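You operate a simulated robot arm through the tools that you are given. There is no shell and no other tool.

The job below is to be done with a simulated robot arm. You get a single attempt, and the scene is never put back.

TASK
Scoop the two flavours on the order card into the medium beige cup, top line first.
Fine: steel scoop, rinsed after each flavour and laid back in the small sink; spill none; close the lid again.

Only the result counts: the job must be done as asked and must still hold three seconds after the hand-in. Knocking over, shifting, dropping, spilling or breaking anything else fails it. Lids that push on must go on centred and level and be pressed home; caps that screw on are set level and turned clockwise until they are tight.

THE ROBOT
A 6-joint arm with a two-finger gripper, fixed in place. Base frame: the origin is at the foot of the arm, x ahead of it, y to its left, z up. Lengths are in m, angles in rad, forces in N, time in s.
Its first joint turns from -2.897 to 2.897 rad. Payload 2.45 kg.
The TCP is the grasp point between the finger pads, 0.02 m short of the fingertips. In the tool frame z runs along the fingers and y along their closing line. Largest opening 0.14 m; the body of the gripper starts 0.168 m behind the TCP.
Orientation is that of the tool frame in the base frame, as a unit quaternion [x, y, z, w]. With the fingers straight down and closing along the base's y, the tool's x points along the base's -x, its y along +y and its z along -z.

THE INTERFACE
- The arm moves only by the tool arm_command. Its argument "series" is a list of rows, each an object (a shift or turn left out is 0, a gripper value left out holds the last) with "delta_pos": the shift along the base's x, y, z in m, a list of three; "angular": the turn, a rotation vector about the base's x, y, z in rad, a list of three; "jaw": the opening, from 0 (shut) to 1 (fully open). In form: [{"delta_pos": [tx, ty, tz], "angular": [wx, wy, wz], "jaw": jaw}, ...]. A call has 1 to 20 rows; each row shifts and turns the commanded pose from where the row before left it. A row lasts 0.2 s, in which the tool goes at most 0.05 m and 0.15 rad; a call with a longer step from one row to the next is refused whole, and so is a gripper value outside its range. Where a pose cannot be reached the arm comes as near as it can. A force on the tool above 40 N (or 10 N above the force at the start of the call, whichever is more), or a blocked arm, ends the call early, and 0.2 s more pass. Each finger travels about 0.045 m/s and halts on what it meets, pressing with about 44 N; the grip force reading is that of the motor and also rises with nothing between the fingers. The clock runs only during rows and for 0.2 s after the last one: add rows that do not move to give the fingers time. It gives the time, the measured TCP pose, the force on the tool (base axes), the opening and the grip force at its end, in the units of the frame above (readings bear some noise), with the torque about the TCP (base axes, N m) and any sound that the robot's microphone picked up, and new pictures: "show" is both (left out), scene, wrist or none.
- Cameras (640 x 400 px; columns grow to the right, rows downward): "scene" is fixed at [0.3944, -0.6507, 1.4238]; the picture's right is [0.68, -0.74, 0.00], its down [-0.37, -0.34, -0.86] and it looks along [0.63, 0.58, -0.51] (base axes); focal length 280 px, centre (320, 200). "wrist" rides on the gripper at [0.078, 0.011, -0.209] in the tool frame; the picture's right is [-0.14, 0.99, 0.00], its down [-0.92, -0.13, -0.37] and it looks along [-0.36, -0.05, 0.93] (tool axes); focal length 280 px, centre (320, 200). There is no depth. A picture from a camera that has moved, and an enlarged one, comes with that camera's place and axes in the base frame and with its lens. The place of the scene camera against the robot may be out by one fixed shift of up to 0.012 m in any direction.
- close_up(camera, box): a new picture of the part [left, top, right, bottom] of that camera's present view, enlarged. It takes no simulated time.
- finish_job(): hands the job in; it is judged then, once.

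Places have to be worked out from the pictures, the camera data and where the tool is seen. Open the gripper and draw the arm clear of the work before you hand the job in, unless the task says otherwise.

The tools are called after "Call:" as a command line: name --argument value ..., lists and objects as JSON in quotes. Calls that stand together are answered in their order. arm_command: Moves the arm, as the interface text tells. Its arguments: {"type":"object","properties":{"series":{"type":"array","items":{"type":"object","properties":{"delta_pos":{"type":"array","items":{"type":"number"}},"angular":{"type":"array","items":{"type":"number"}},"jaw":{"type":"number"}}}},"show":{"type":"string","enum":["both","scene","wrist","none"]}},"required":["series"]} The other tools are called the same way: close_up (camera, box) takes an enlarged picture of a part of a camera's view; finish_job () hands the job in.

At the start:

```text
clock: 0.0
position: [0.6703, 0.1103, 1.2975]
ee_rot: [0.0, 1.0, 0.0, 0.0]
contact_force: [0.2, 0.0, -0.9]
torque: [-0.02, 0.03, 0.01]
opening: 0.1401
grip_force: 0.0
```

scene: 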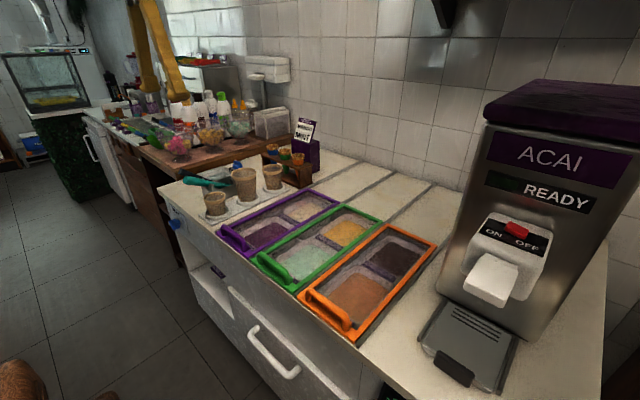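
wrist: 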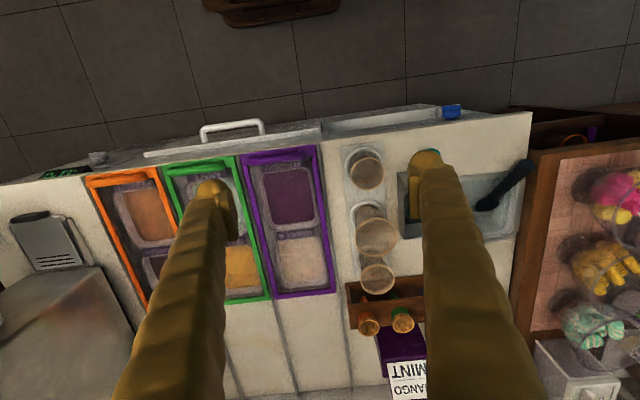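

I start by looking closely at the order card, the tubs, the cups and the sink before moving.

Call:
close_up --camera "scene" --box '[240, 100, 340, 200]'

Call:
close_up --camera "wrist" --box '[320, 120, 560, 300]'

Call:
close_up --camera "wrist" --box '[330, 270, 450, 400]'

Call:
close_up --camera "scene" --box '[150, 130, 350, 270]'

Call:
close_up --camera "scene" --box '[220, 180, 450, 350]'

Call:
close_up --camera "wrist" --box '[70, 120, 350, 320]'

```text
4.00 times, centred on (290, 150) of scene
camera zoom: at [0.3944, -0.6507, 1.4238], right [0.68, -0.74, 0.0], down [-0.37, -0.34, -0.86], along [0.63, 0.58, -0.51], focal length 1120 px, centre (440, 400)
```

zoom: 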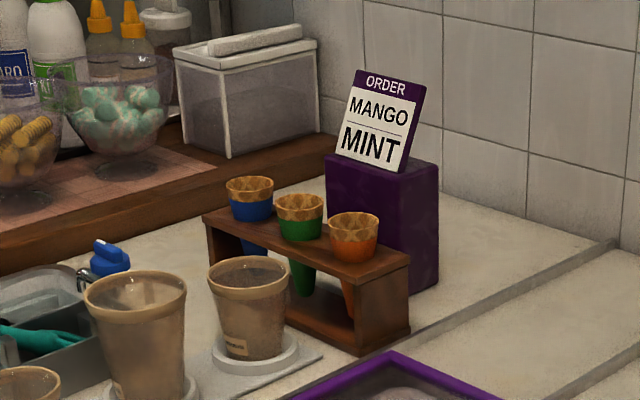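

```text
2.22 times, centred on (440, 210) of wrist
camera zoom: at [0.5919, 0.1219, 1.5055], right [0.14, 0.99, 0.0], down [0.92, -0.13, 0.37], along [0.36, -0.05, -0.93], focal length 623 px, centre (53, 178)
```

zoom: 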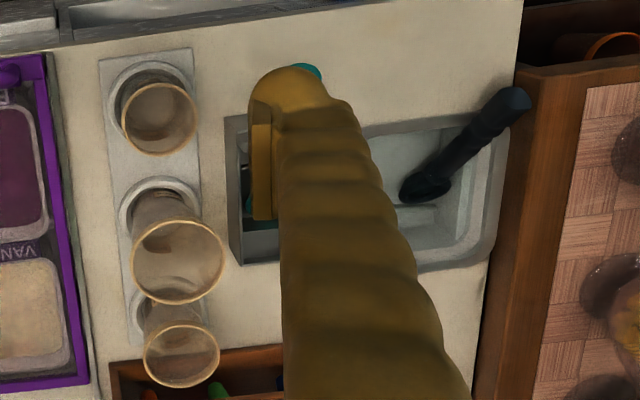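

```text
3.08 times, centred on (390, 335) of wrist
camera zoom: at [0.5919, 0.1219, 1.5055], right [0.14, 0.99, 0.0], down [0.92, -0.13, 0.37], along [0.36, -0.05, -0.93], focal length 863 px, centre (105, -215)
```

zoom: 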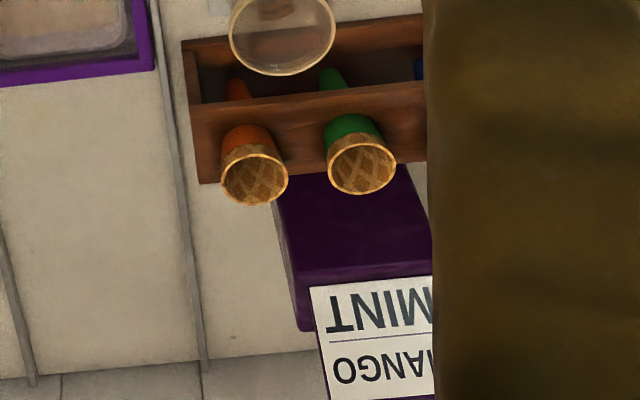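

```text
2.86 times, centred on (250, 200) of scene
camera zoom: at [0.3944, -0.6507, 1.4238], right [0.68, -0.74, 0.0], down [-0.37, -0.34, -0.86], along [0.63, 0.58, -0.51], focal length 800 px, centre (520, 200)
```

zoom: 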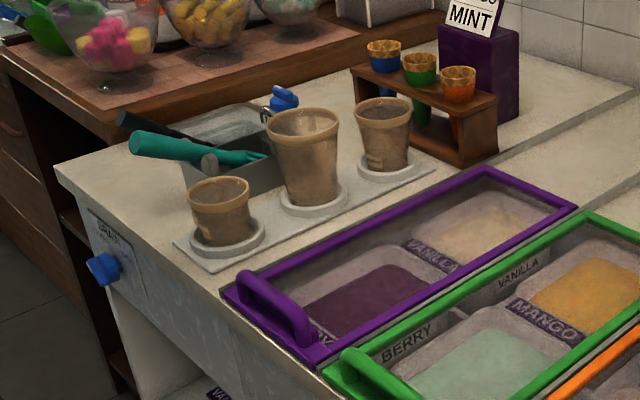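

```text
2.35 times, centred on (335, 265) of scene
camera zoom: at [0.3944, -0.6507, 1.4238], right [0.68, -0.74, 0.0], down [-0.37, -0.34, -0.86], along [0.63, 0.58, -0.51], focal length 659 px, centre (285, 47)
```

zoom: 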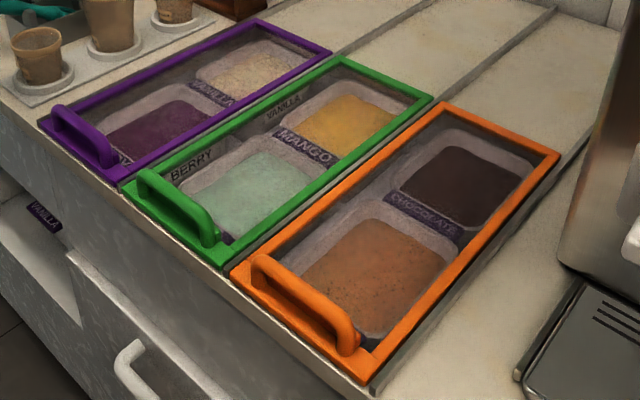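

```text
2.00 times, centred on (210, 220) of wrist
camera zoom: at [0.5919, 0.1219, 1.5055], right [0.14, 0.99, 0.0], down [0.92, -0.13, 0.37], along [0.36, -0.05, -0.93], focal length 561 px, centre (540, 160)
```

zoom: 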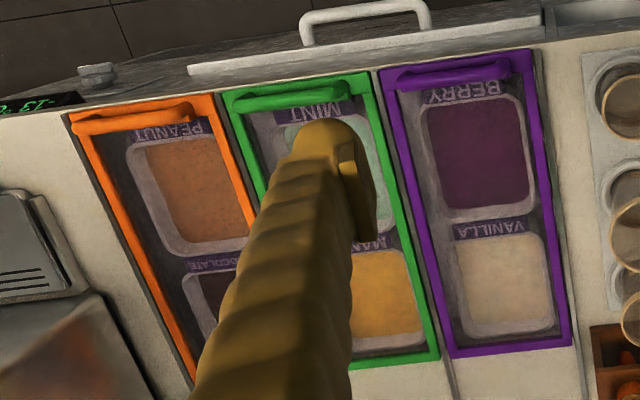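

The card reads MANGO, then MINT; both sit under the green lid (mango at the rear, mint at the front). I zoom in on the sink, the knobs and the cup labels for more detail.

Call:
close_up --camera "scene" --box '[160, 150, 260, 215]'

Call:
close_up --camera "scene" --box '[150, 200, 250, 300]'

Call:
close_up --camera "scene" --box '[200, 155, 300, 225]'

Call:
close_up --camera "scene" --box '[420, 80, 640, 400]'

Call:
close_up --camera "wrist" --box '[480, 90, 640, 400]'

Call:
close_up --camera "scene" --box '[80, 50, 300, 190]'

```text
6.15 times, centred on (210, 182) of scene
camera zoom: at [0.3944, -0.6507, 1.4238], right [0.68, -0.74, 0.0], down [-0.37, -0.34, -0.86], along [0.63, 0.58, -0.51], focal length 1722 px, centre (997, 308)
```

zoom: 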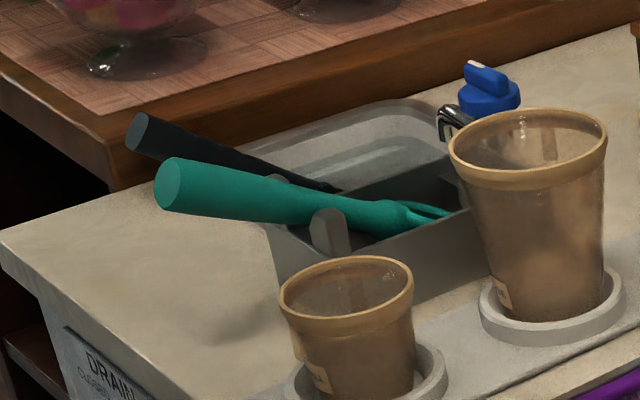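

```text
4.00 times, centred on (200, 250) of scene
camera zoom: at [0.3944, -0.6507, 1.4238], right [0.68, -0.74, 0.0], down [-0.37, -0.34, -0.86], along [0.63, 0.58, -0.51], focal length 1120 px, centre (800, 0)
```

zoom: 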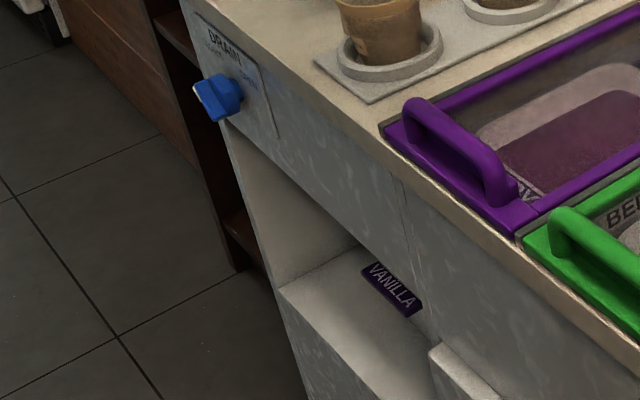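

```text
5.71 times, centred on (250, 190) of scene
camera zoom: at [0.3944, -0.6507, 1.4238], right [0.68, -0.74, 0.0], down [-0.37, -0.34, -0.86], along [0.63, 0.58, -0.51], focal length 1600 px, centre (720, 257)
```

zoom: 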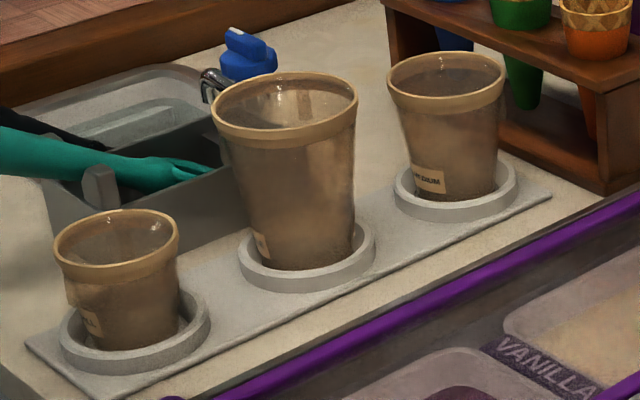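

```text
1.25 times, centred on (530, 240) of scene
camera zoom: at [0.3944, -0.6507, 1.4238], right [0.68, -0.74, 0.0], down [-0.37, -0.34, -0.86], along [0.63, 0.58, -0.51], focal length 350 px, centre (58, 150)
```

zoom: 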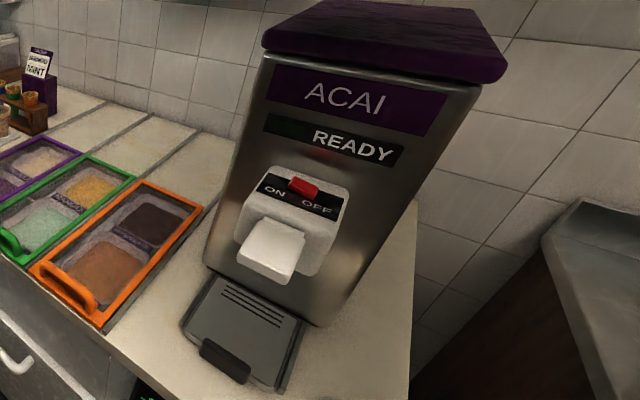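

```text
1.29 times, centred on (560, 245) of wrist
camera zoom: at [0.5919, 0.1219, 1.5055], right [0.14, 0.99, 0.0], down [0.92, -0.13, 0.37], along [0.36, -0.05, -0.93], focal length 362 px, centre (10, 142)
```

zoom: 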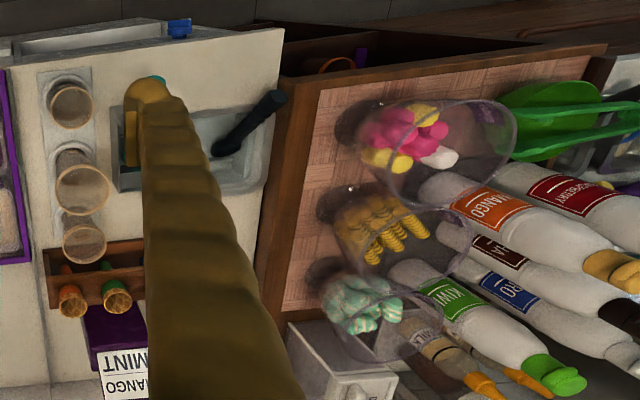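

```text
2.86 times, centred on (190, 120) of scene
camera zoom: at [0.3944, -0.6507, 1.4238], right [0.68, -0.74, 0.0], down [-0.37, -0.34, -0.86], along [0.63, 0.58, -0.51], focal length 800 px, centre (691, 429)
```

zoom: 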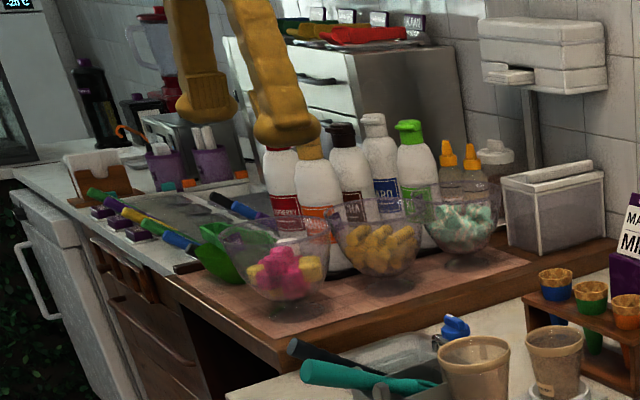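

The rear cup is labelled MEDIUM. The finger hides part of the sink, so I shift the tool left by 0.3 m at this safe height to look at the sink between the fingers.

Call:
arm_command --series '[{"delta_pos": [0, 0.05, 0]}, {"delta_pos": [0, 0.05, 0]}, {"delta_pos": [0, 0.05, 0]}, {"delta_pos": [0, 0.05, 0]}, {"delta_pos": [0, 0.05, 0]}, {"delta_pos": [0, 0.05, 0]}, {}]' --show "both"

```text
clock: 1.6
position: [0.67, 0.4097, 1.2974]
ee_rot: [0.0, 1.0, 0.0, 0.0]
contact_force: [0.0, 0.1, 0.2]
torque: [-0.04, 0.0, 0.01]
opening: 0.1397
grip_force: 0.1
camera wrist: at [0.5923, 0.4211, 1.5064], right [0.14, 0.99, 0.0], down [0.92, -0.13, 0.37], along [0.36, -0.05, -0.93], focal length 280 px, centre (320, 200)
```

scene: 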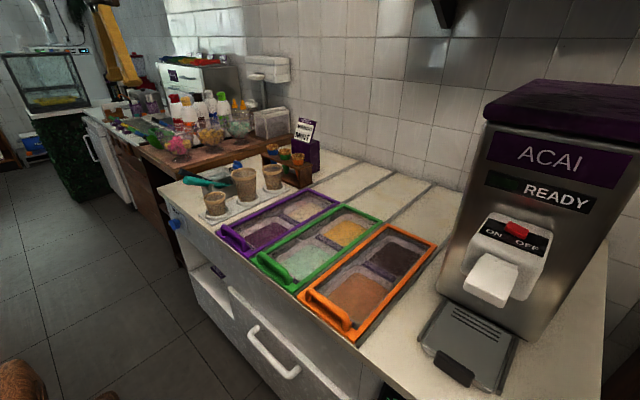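
wrist: 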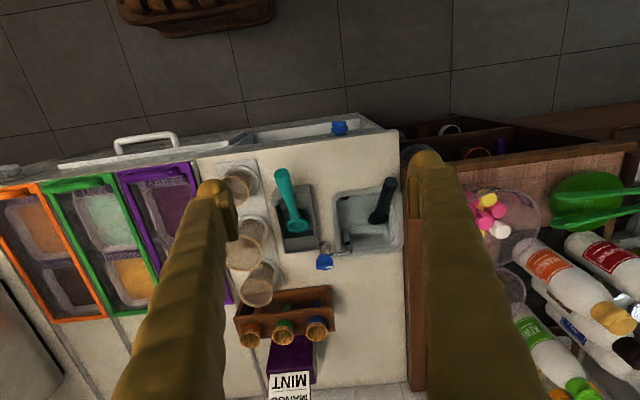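

Call:
close_up --camera "wrist" --box '[260, 150, 420, 280]'

Call:
close_up --camera "wrist" --box '[320, 165, 410, 265]'

Call:
close_up --camera "wrist" --box '[0, 150, 240, 330]'

Call:
close_up --camera "wrist" --box '[200, 140, 350, 400]'

```text
3.08 times, centred on (340, 215) of wrist
camera zoom: at [0.5923, 0.4211, 1.5064], right [0.14, 0.99, 0.0], down [0.92, -0.13, 0.37], along [0.36, -0.05, -0.93], focal length 863 px, centre (258, 154)
```

zoom: 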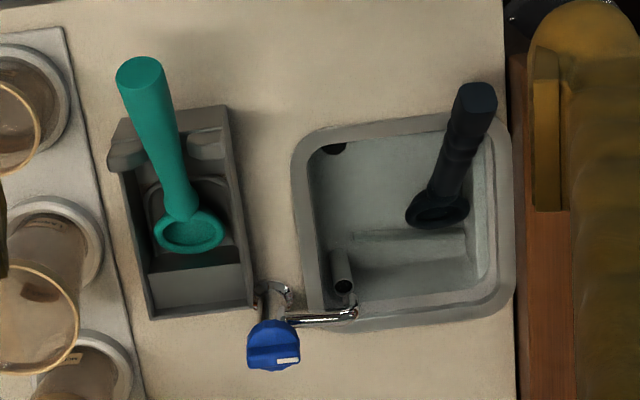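

```text
4.00 times, centred on (365, 215) of wrist
camera zoom: at [0.5923, 0.4211, 1.5064], right [0.14, 0.99, 0.0], down [0.92, -0.13, 0.37], along [0.36, -0.05, -0.93], focal length 1122 px, centre (140, 140)
```

zoom: 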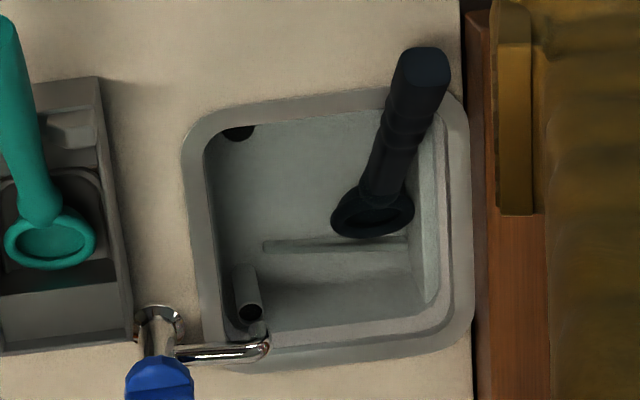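

```text
2.22 times, centred on (120, 240) of wrist
camera zoom: at [0.5923, 0.4211, 1.5064], right [0.14, 0.99, 0.0], down [0.92, -0.13, 0.37], along [0.36, -0.05, -0.93], focal length 623 px, centre (764, 111)
```

zoom: 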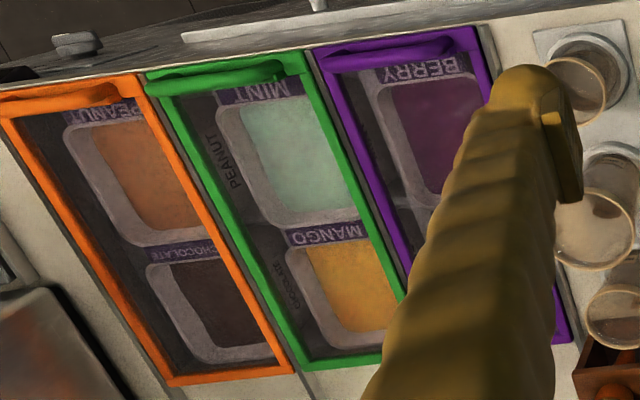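

```text
1.54 times, centred on (275, 270) of wrist
camera zoom: at [0.5923, 0.4211, 1.5064], right [0.14, 0.99, 0.0], down [0.92, -0.13, 0.37], along [0.36, -0.05, -0.93], focal length 431 px, centre (389, 92)
```

zoom: 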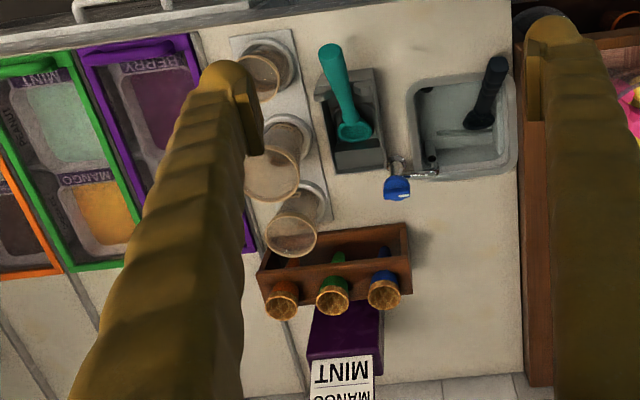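

The steel scoop with the black handle lies in the small sink next to a tap with a blue knob; the teal scoop is in its own holder. I descend a bit closer to examine the scoop, the tap and the drain.

Call:
arm_command --series '[{"delta_pos": [0.02, 0.01, -0.04]}, {"delta_pos": [0.02, 0.01, -0.04]}, {"delta_pos": [0.02, 0.01, -0.04]}, {"delta_pos": [0.02, 0.01, -0.04]}, {"delta_pos": [0.02, 0.01, -0.04]}, {}]' --show "both"

Call:
close_up --camera "wrist" --box '[240, 100, 420, 240]'

Call:
close_up --camera "scene" --box '[160, 150, 260, 215]'

```text
clock: 3.0
position: [0.7724, 0.4581, 1.0962]
ee_rot: [0.0, 1.0, 0.0, 0.0]
contact_force: [-0.3, -0.2, -0.2]
torque: [0.01, 0.0, -0.01]
opening: 0.1401
grip_force: 0.1
camera wrist: at [0.6938, 0.4685, 1.305], right [0.14, 0.99, 0.0], down [0.92, -0.13, 0.37], along [0.37, -0.05, -0.93], focal length 280 px, centre (320, 200)
```

scene: 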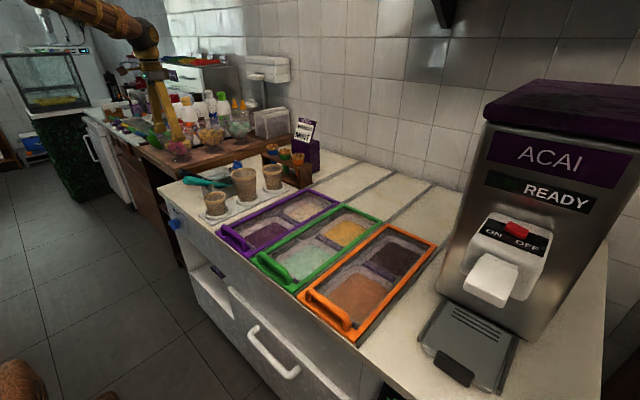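
wrist: 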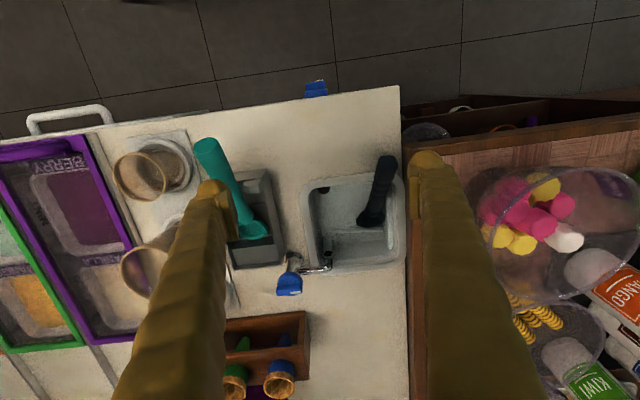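

```text
2.86 times, centred on (330, 170) of wrist
camera zoom: at [0.6938, 0.4685, 1.305], right [0.14, 0.99, 0.0], down [0.92, -0.13, 0.37], along [0.37, -0.05, -0.93], focal length 801 px, centre (291, 286)
```

zoom: 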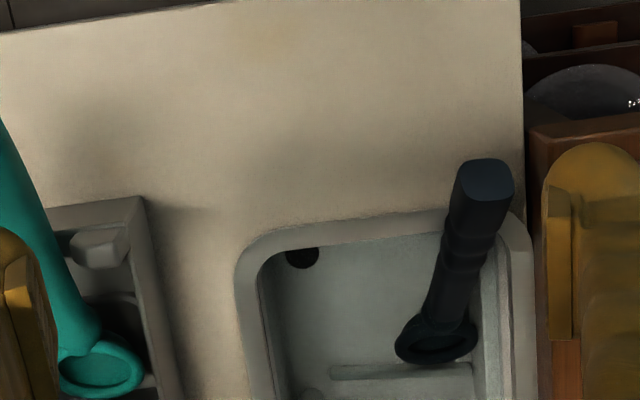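

```text
6.15 times, centred on (210, 182) of scene
camera zoom: at [0.3944, -0.6507, 1.4238], right [0.68, -0.74, 0.0], down [-0.37, -0.34, -0.86], along [0.63, 0.58, -0.51], focal length 1722 px, centre (997, 308)
```

zoom: 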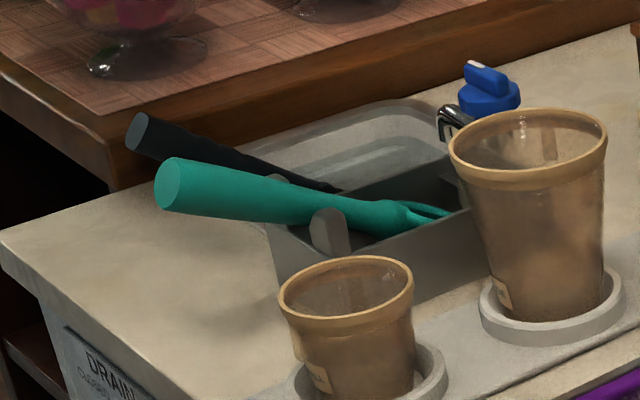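

I now zoom in hard on the drain knob, the tap, and the scoop heads to settle what is what.

Call:
close_up --camera "scene" --box '[160, 198, 200, 238]'

Call:
close_up --camera "wrist" --box '[265, 225, 345, 305]'

Call:
close_up --camera "wrist" --box '[340, 145, 410, 235]'

Call:
close_up --camera "wrist" --box '[295, 160, 415, 285]'

Call:
close_up --camera "wrist" --box '[290, 70, 350, 130]'

```text
10.00 times, centred on (180, 218) of scene
camera zoom: at [0.3944, -0.6507, 1.4238], right [0.68, -0.74, 0.0], down [-0.37, -0.34, -0.86], along [0.63, 0.58, -0.51], focal length 2799 px, centre (1720, 20)
```

zoom: 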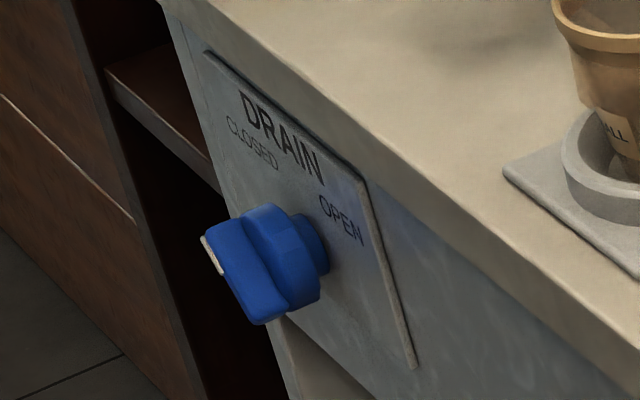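

```text
5.00 times, centred on (305, 265) of wrist
camera zoom: at [0.6938, 0.4685, 1.305], right [0.14, 0.99, 0.0], down [0.92, -0.13, 0.37], along [0.37, -0.05, -0.93], focal length 1402 px, centre (395, -125)
```

zoom: 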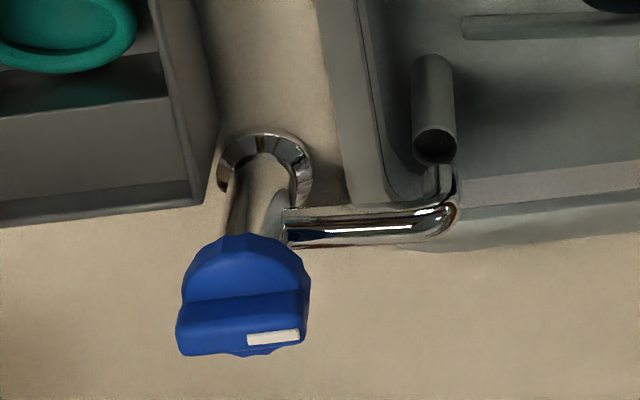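

```text
4.44 times, centred on (375, 190) of wrist
camera zoom: at [0.6938, 0.4685, 1.305], right [0.14, 0.99, 0.0], down [0.92, -0.13, 0.37], along [0.37, -0.05, -0.93], focal length 1246 px, centre (76, 244)
```

zoom: 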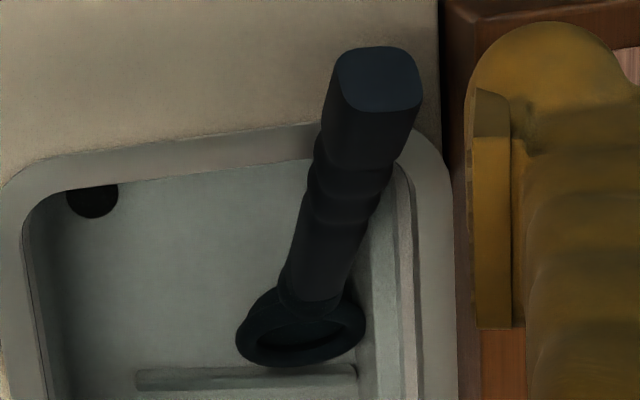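

```text
3.20 times, centred on (355, 222) of wrist
camera zoom: at [0.6938, 0.4685, 1.305], right [0.14, 0.99, 0.0], down [0.92, -0.13, 0.37], along [0.37, -0.05, -0.93], focal length 897 px, centre (208, 128)
```

zoom: 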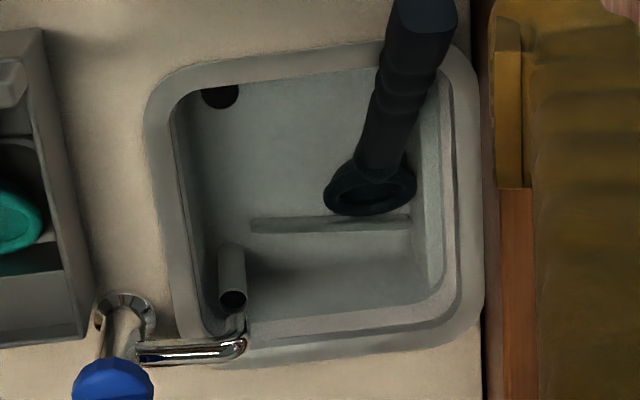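

```text
6.67 times, centred on (320, 100) of wrist
camera zoom: at [0.6938, 0.4685, 1.305], right [0.14, 0.99, 0.0], down [0.92, -0.13, 0.37], along [0.37, -0.05, -0.93], focal length 1869 px, centre (320, 867)
```

zoom: 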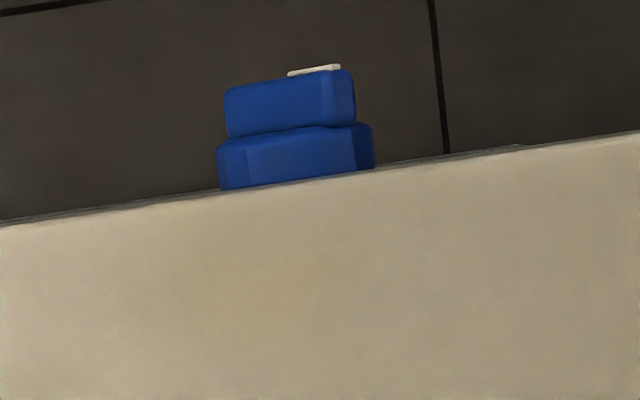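

The drain knob seems to point toward CLOSED, and the sink has a tap with a rotary blue knob plus what looks like a standpipe. I move 0.1 m forward to view the sink more directly from above.

Call:
arm_command --series '[{"delta_pos": [0.04, 0.005, 0]}, {"delta_pos": [0.04, 0.005, 0]}, {"delta_pos": [0.03, 0.0, 0]}, {}]' --show "wrist"

Call:
close_up --camera "wrist" --box '[270, 80, 420, 220]'

Call:
close_up --camera "wrist" --box '[265, 155, 345, 235]'

Call:
close_up --camera "wrist" --box '[335, 90, 415, 170]'

```text
clock: 4.0
position: [0.883, 0.47, 1.0973]
ee_rot: [0.0, 1.0, 0.0, 0.0]
contact_force: [-0.1, 0.2, -0.2]
torque: [-0.01, -0.01, 0.01]
opening: 0.1399
grip_force: 0.0
camera wrist: at [0.8047, 0.4809, 1.3056], right [0.14, 0.99, 0.0], down [0.92, -0.13, 0.37], along [0.36, -0.05, -0.93], focal length 280 px, centre (320, 200)
```

wrist: 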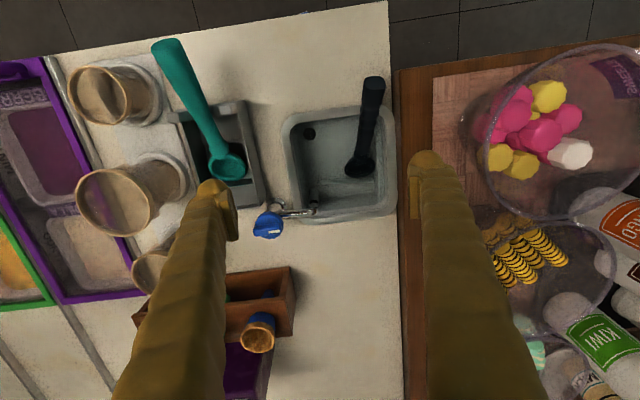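

```text
2.86 times, centred on (345, 150) of wrist
camera zoom: at [0.8047, 0.4809, 1.3056], right [0.14, 0.99, 0.0], down [0.92, -0.13, 0.37], along [0.36, -0.05, -0.93], focal length 801 px, centre (249, 343)
```

zoom: 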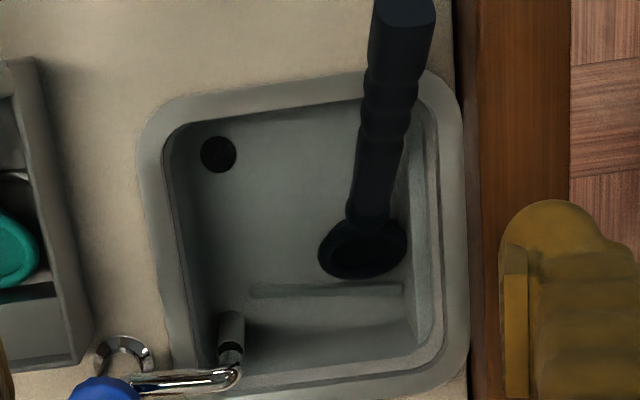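

```text
5.00 times, centred on (305, 195) of wrist
camera zoom: at [0.8047, 0.4809, 1.3056], right [0.14, 0.99, 0.0], down [0.92, -0.13, 0.37], along [0.36, -0.05, -0.93], focal length 1402 px, centre (395, 225)
```

zoom: 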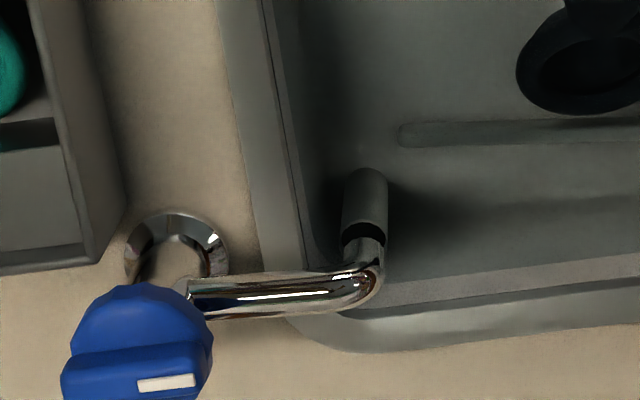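

```text
5.00 times, centred on (375, 130) of wrist
camera zoom: at [0.8047, 0.4809, 1.3056], right [0.14, 0.99, 0.0], down [0.92, -0.13, 0.37], along [0.36, -0.05, -0.93], focal length 1402 px, centre (45, 550)
```

zoom: 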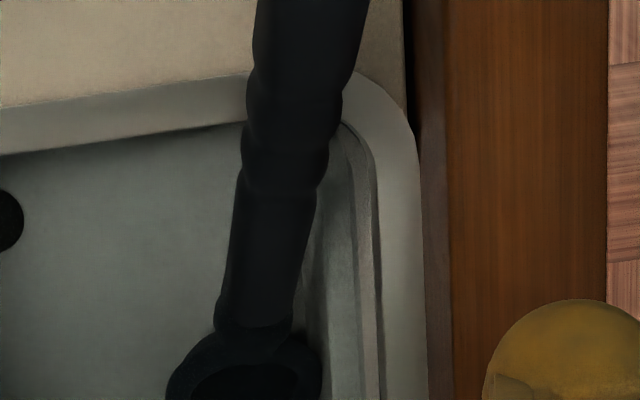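

The standpipe top is near z=0.857 and the sink floor near z=0.78. I check whether there is already water standing in the sink by zooming the scene camera and the wrist camera in strongly.

Call:
close_up --camera "scene" --box '[195, 155, 245, 190]'

Call:
close_up --camera "wrist" --box '[300, 150, 400, 225]'

Call:
close_up --camera "wrist" --box '[280, 95, 360, 150]'

Call:
close_up --camera "wrist" --box '[180, 90, 270, 210]'

```text
11.43 times, centred on (220, 172) of scene
camera zoom: at [0.3944, -0.6507, 1.4238], right [0.68, -0.74, 0.0], down [-0.37, -0.34, -0.86], along [0.63, 0.58, -0.51], focal length 3199 px, centre (1463, 514)
```

zoom: 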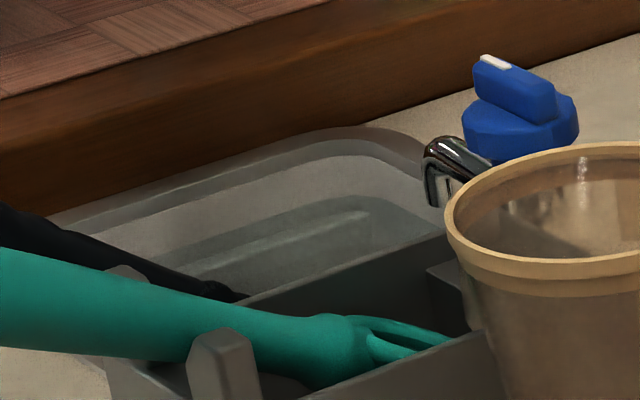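

```text
5.33 times, centred on (350, 188) of wrist
camera zoom: at [0.8047, 0.4809, 1.3056], right [0.14, 0.99, 0.0], down [0.92, -0.13, 0.37], along [0.36, -0.05, -0.93], focal length 1495 px, centre (160, 267)
```

zoom: 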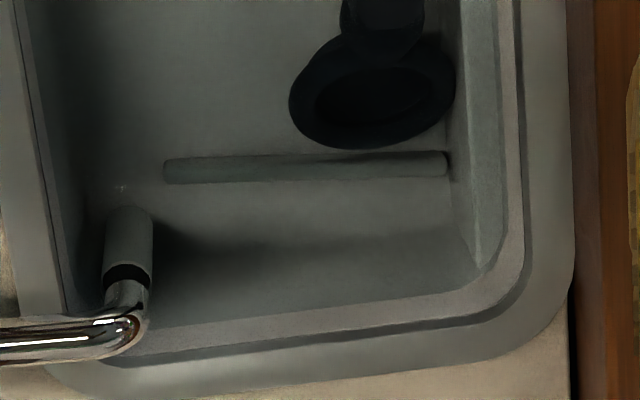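

```text
7.27 times, centred on (320, 122) of wrist
camera zoom: at [0.8047, 0.4809, 1.3056], right [0.14, 0.99, 0.0], down [0.92, -0.13, 0.37], along [0.36, -0.05, -0.93], focal length 2039 px, centre (320, 764)
```

zoom: 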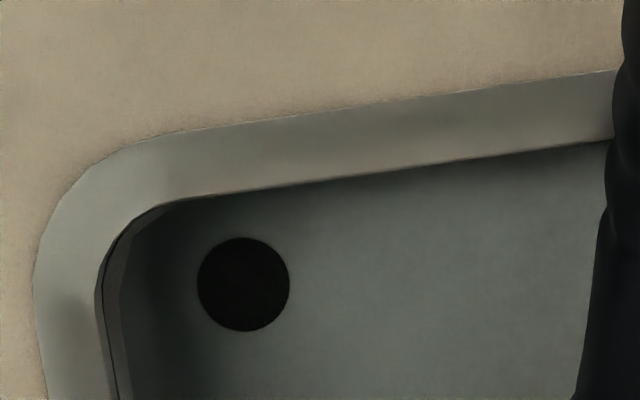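

```text
3.33 times, centred on (225, 150) of wrist
camera zoom: at [0.8047, 0.4809, 1.3056], right [0.14, 0.99, 0.0], down [0.92, -0.13, 0.37], along [0.36, -0.05, -0.93], focal length 935 px, centre (637, 367)
```

zoom: 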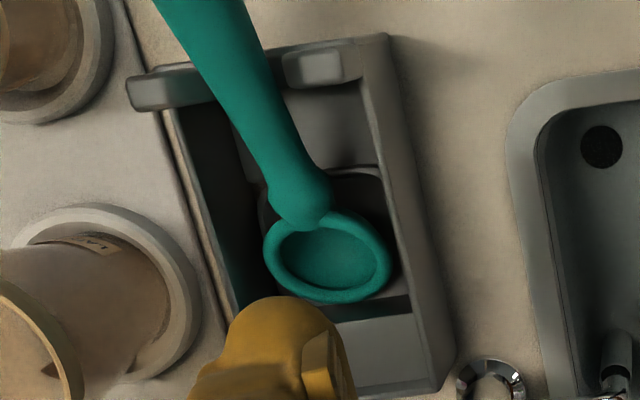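

There is a visible water line inside the sink (about z≈0.82), so the small sink is a filled rinse well and the scoop head is already standing in water: rinsing will be dipping there. Now I go over to the green lid to inspect it from above.

Call:
arm_command --series '[{"delta_pos": [-0.01, 0, 0.045]}, {"delta_pos": [-0.02, -0.04, 0.01]}, {"delta_pos": [-0.02, -0.045, 0]}, {"delta_pos": [-0.02, -0.045, 0]}, {"delta_pos": [-0.02, -0.045, 0]}, {"delta_pos": [-0.02, -0.045, 0]}, {"delta_pos": [-0.02, -0.045, 0]}, {"delta_pos": [-0.02, -0.045, 0]}, {"delta_pos": [-0.02, -0.045, 0]}, {"delta_pos": [-0.02, -0.045, 0]}, {"delta_pos": [-0.01, -0.045, 0]}, {"delta_pos": [0, -0.045, 0]}, {"delta_pos": [0, -0.045, 0]}, {"delta_pos": [0, -0.045, 0]}, {"delta_pos": [0, -0.045, 0]}, {}]' --show "both"

Call:
close_up --camera "wrist" --box '[220, 90, 420, 350]'

Call:
close_up --camera "wrist" --box '[240, 110, 420, 200]'

```text
clock: 7.4
position: [0.6814, -0.1552, 1.1521]
ee_rot: [0.0, 1.0, 0.0, 0.001]
contact_force: [-0.1, -0.3, -0.1]
torque: [0.0, -0.01, 0.0]
opening: 0.1401
grip_force: 0.1
camera wrist: at [0.6031, -0.1442, 1.362], right [0.14, 0.99, 0.0], down [0.92, -0.13, 0.37], along [0.37, -0.05, -0.93], focal length 280 px, centre (320, 200)
```

scene: 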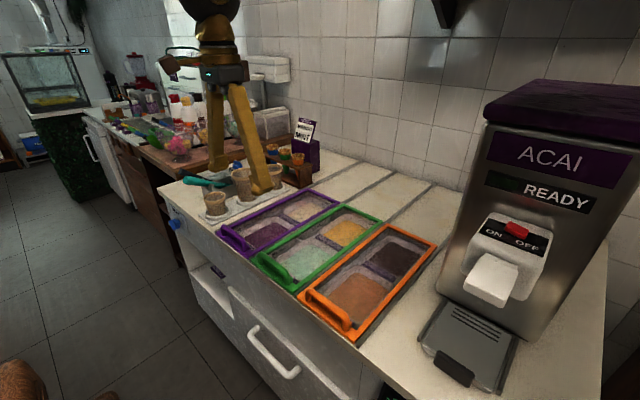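
wrist: 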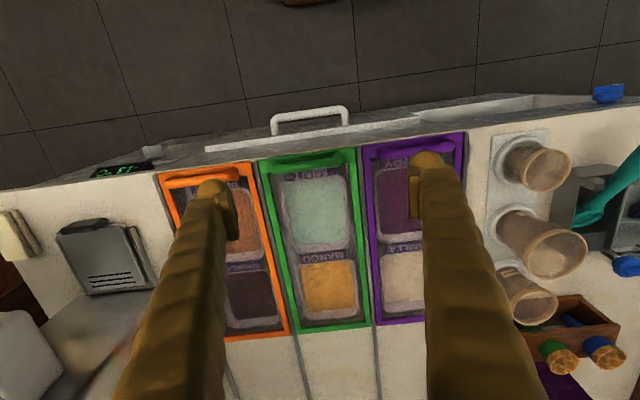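

```text
1.54 times, centred on (320, 220) of wrist
camera zoom: at [0.6031, -0.1442, 1.362], right [0.14, 0.99, 0.0], down [0.92, -0.13, 0.37], along [0.37, -0.05, -0.93], focal length 431 px, centre (320, 169)
```

zoom: 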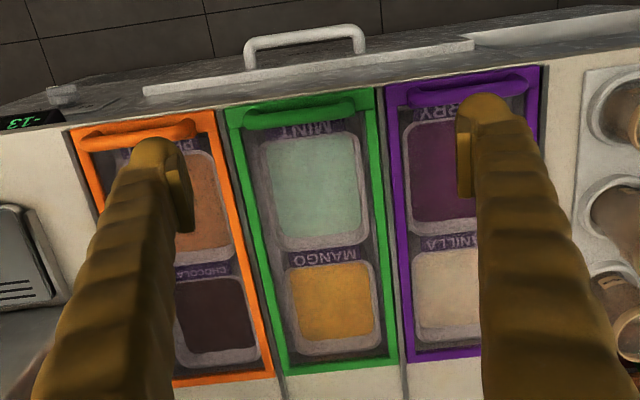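

```text
3.56 times, centred on (330, 155) of wrist
camera zoom: at [0.6031, -0.1442, 1.362], right [0.14, 0.99, 0.0], down [0.92, -0.13, 0.37], along [0.37, -0.05, -0.93], focal length 997 px, centre (284, 360)
```

zoom: 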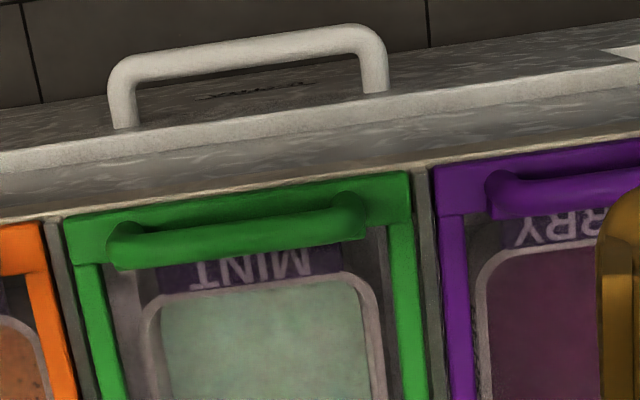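

The lid spans x≈0.706–1.127, y≈−0.272…−0.095 with its handle bar at about (0.722, −0.183), and rails run behind it, so it should slide back (+x). I zoom in on the handle shape from both cameras.

Call:
close_up --camera "scene" --box '[210, 205, 370, 345]'

Call:
close_up --camera "scene" --box '[250, 245, 310, 300]'

Call:
close_up --camera "wrist" --box '[260, 130, 370, 200]'

Call:
close_up --camera "scene" --box '[320, 150, 480, 250]'

```text
2.86 times, centred on (290, 275) of scene
camera zoom: at [0.3944, -0.6507, 1.4238], right [0.68, -0.74, 0.0], down [-0.37, -0.34, -0.86], along [0.63, 0.58, -0.51], focal length 800 px, centre (406, -14)
```

zoom: 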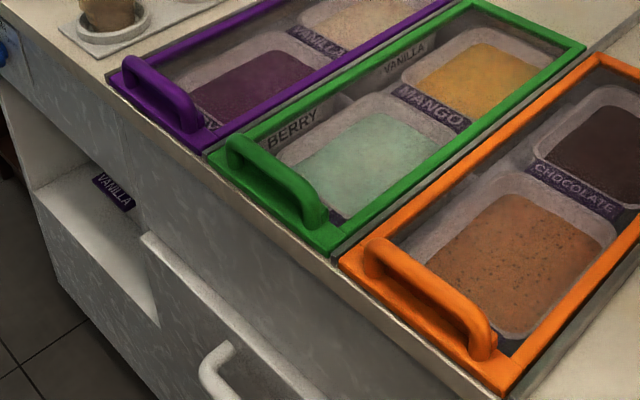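

```text
7.27 times, centred on (280, 272) of scene
camera zoom: at [0.3944, -0.6507, 1.4238], right [0.68, -0.74, 0.0], down [-0.37, -0.34, -0.86], along [0.63, 0.58, -0.51], focal length 2036 px, centre (611, -327)
```

zoom: 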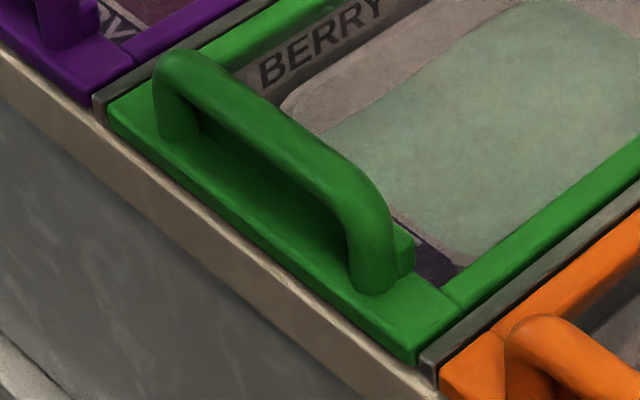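

```text
5.71 times, centred on (315, 165) of wrist
camera zoom: at [0.6031, -0.1442, 1.362], right [0.14, 0.99, 0.0], down [0.92, -0.13, 0.37], along [0.37, -0.05, -0.93], focal length 1602 px, centre (349, 400)
```

zoom: 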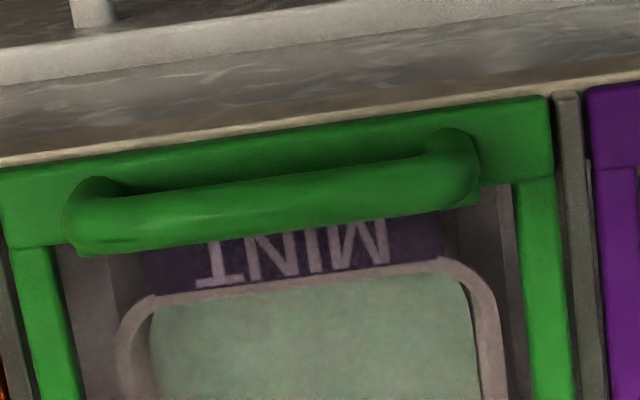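

```text
4.00 times, centred on (400, 200) of scene
camera zoom: at [0.3944, -0.6507, 1.4238], right [0.68, -0.74, 0.0], down [-0.37, -0.34, -0.86], along [0.63, 0.58, -0.51], focal length 1120 px, centre (0, 200)
```

zoom: 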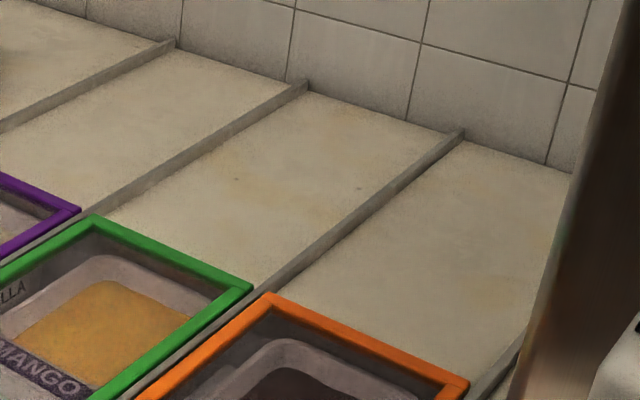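

The handle is an upright loop: its bar is at about (0.7205, −0.183, 0.899). I close the fingers, pitch the tool forward to about 55° so it can push far back, and stage it in front of the handle.

Call:
arm_command --series '[{"delta_pos": [0, -0.004, -0.01], "angular": [0, -0.137, 0], "jaw": 0}, {"delta_pos": [0, -0.004, -0.01], "angular": [0, -0.137, 0]}, {"delta_pos": [-0.005, -0.004, -0.02], "angular": [0, -0.137, 0]}, {"delta_pos": [-0.005, -0.004, -0.03], "angular": [0, -0.137, 0]}, {"delta_pos": [-0.005, -0.004, -0.03], "angular": [0, -0.137, 0]}, {"delta_pos": [-0.005, -0.004, -0.03], "angular": [0, -0.137, 0]}, {"delta_pos": [-0.0014, -0.0038, -0.0221], "angular": [0, -0.138, 0]}, {}, {}]' --show "both"

```text
clock: 9.4
position: [0.6577, -0.1803, 0.999]
ee_rot: [-0.001, 0.887, -0.001, 0.461]
contact_force: [0.2, -0.9, 0.7]
torque: [0.06, -0.01, 0.02]
opening: 0.0
grip_force: 29.9
camera wrist: at [0.4409, -0.1697, 1.0554], right [0.08, 0.99, 0.11], down [0.23, -0.13, 0.97], along [0.97, -0.05, -0.23], focal length 280 px, centre (320, 200)
```

scene: 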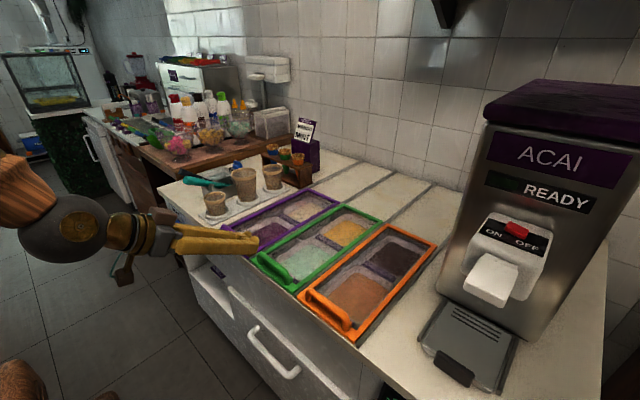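
wrist: 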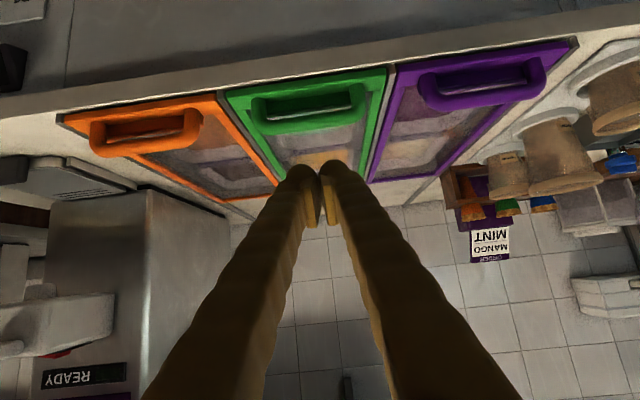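

The pitched pose is reached exactly. I lower to the bar's height in front of the handle and check the alignment before contact.

Call:
arm_command --series '[{"delta_pos": [0, -0.001, -0.03]}, {"delta_pos": [0, -0.001, -0.03]}, {"delta_pos": [0.005, 0, -0.023]}, {}]' --show "both"

Call:
close_up --camera "scene" --box '[190, 200, 330, 310]'

Call:
close_up --camera "wrist" --box '[220, 50, 420, 240]'

```text
clock: 10.4
position: [0.6785, -0.1887, 0.9236]
ee_rot: [0.0, 0.888, 0.0, 0.461]
contact_force: [0.2, 0.2, 0.5]
torque: [-0.01, -0.01, 0.02]
opening: 0.0
grip_force: 29.3
out of reach, approached as far as the arm can: row 2, 3
camera wrist: at [0.4625, -0.179, 0.981], right [0.08, 0.99, 0.11], down [0.23, -0.13, 0.96], along [0.97, -0.05, -0.24], focal length 280 px, centre (320, 200)
```

scene: 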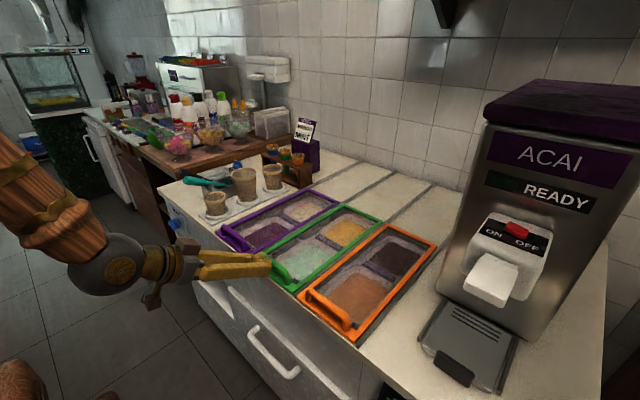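
wrist: 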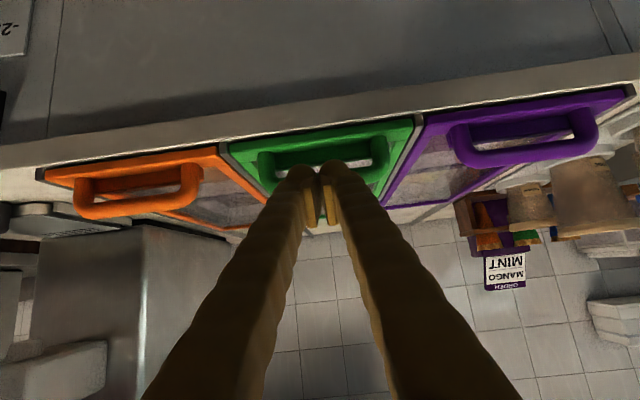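

```text
3.64 times, centred on (260, 255) of scene
camera zoom: at [0.3944, -0.6507, 1.4238], right [0.68, -0.74, 0.0], down [-0.37, -0.34, -0.86], along [0.63, 0.58, -0.51], focal length 1018 px, centre (538, 0)
```

zoom: 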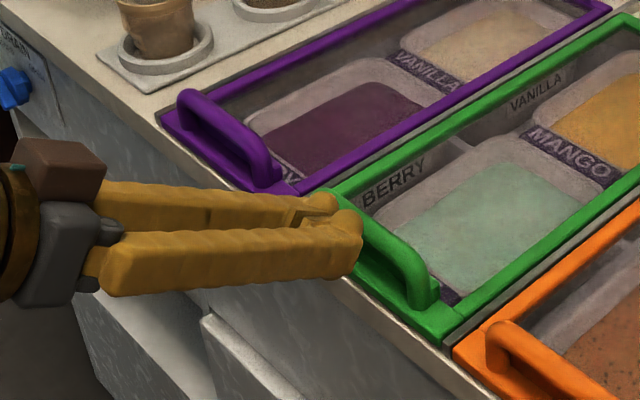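

```text
2.11 times, centred on (320, 145) of wrist
camera zoom: at [0.4625, -0.179, 0.981], right [0.08, 0.99, 0.11], down [0.23, -0.13, 0.96], along [0.97, -0.05, -0.24], focal length 590 px, centre (320, 316)
```

zoom: 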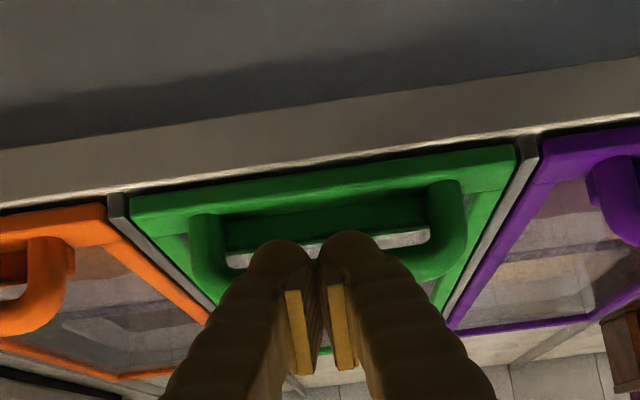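

The near-in corner of the workspace shifted the pose slightly (now x=0.6785, z=0.924), the fingertip sits just in front of the bar. I ease forward and watch the force and pose.

Call:
arm_command --series '[{"delta_pos": [0.015, 0.0, 0]}, {"delta_pos": [0.015, 0.0, 0]}, {}]' --show "both"

Call:
close_up --camera "scene" --box '[190, 200, 330, 310]'

```text
clock: 11.2
position: [0.7078, -0.1899, 0.9246]
ee_rot: [0.0, 0.887, 0.0, 0.463]
contact_force: [0.6, -0.1, -0.4]
torque: [-0.03, -0.02, -0.04]
opening: 0.0
grip_force: 29.6
camera wrist: at [0.4919, -0.1786, 0.9797], right [0.08, 0.99, 0.11], down [0.23, -0.13, 0.97], along [0.97, -0.05, -0.23], focal length 280 px, centre (320, 200)
```

scene: 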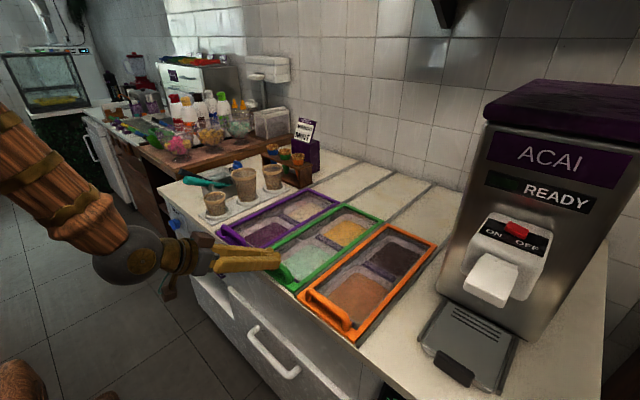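
wrist: 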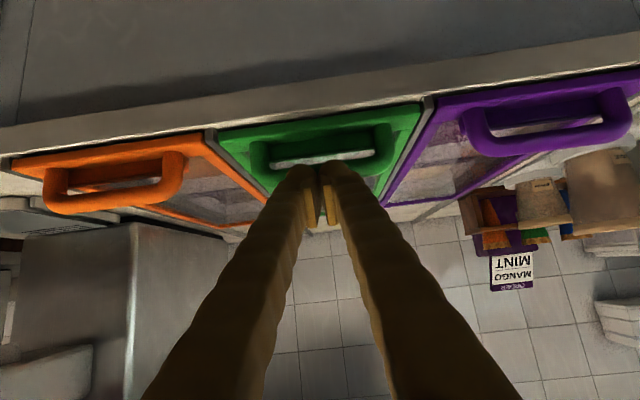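

```text
3.64 times, centred on (260, 255) of scene
camera zoom: at [0.3944, -0.6507, 1.4238], right [0.68, -0.74, 0.0], down [-0.37, -0.34, -0.86], along [0.63, 0.58, -0.51], focal length 1018 px, centre (538, 0)
```

zoom: 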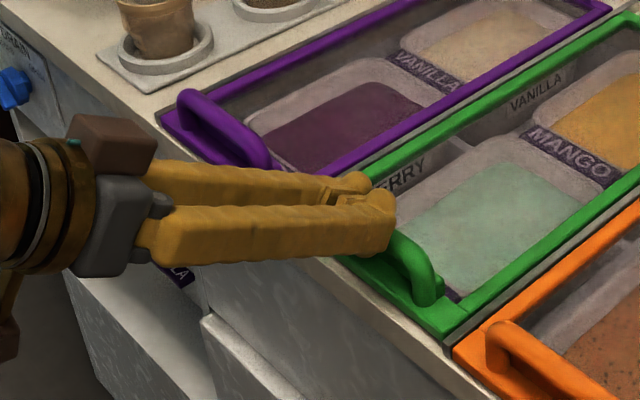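

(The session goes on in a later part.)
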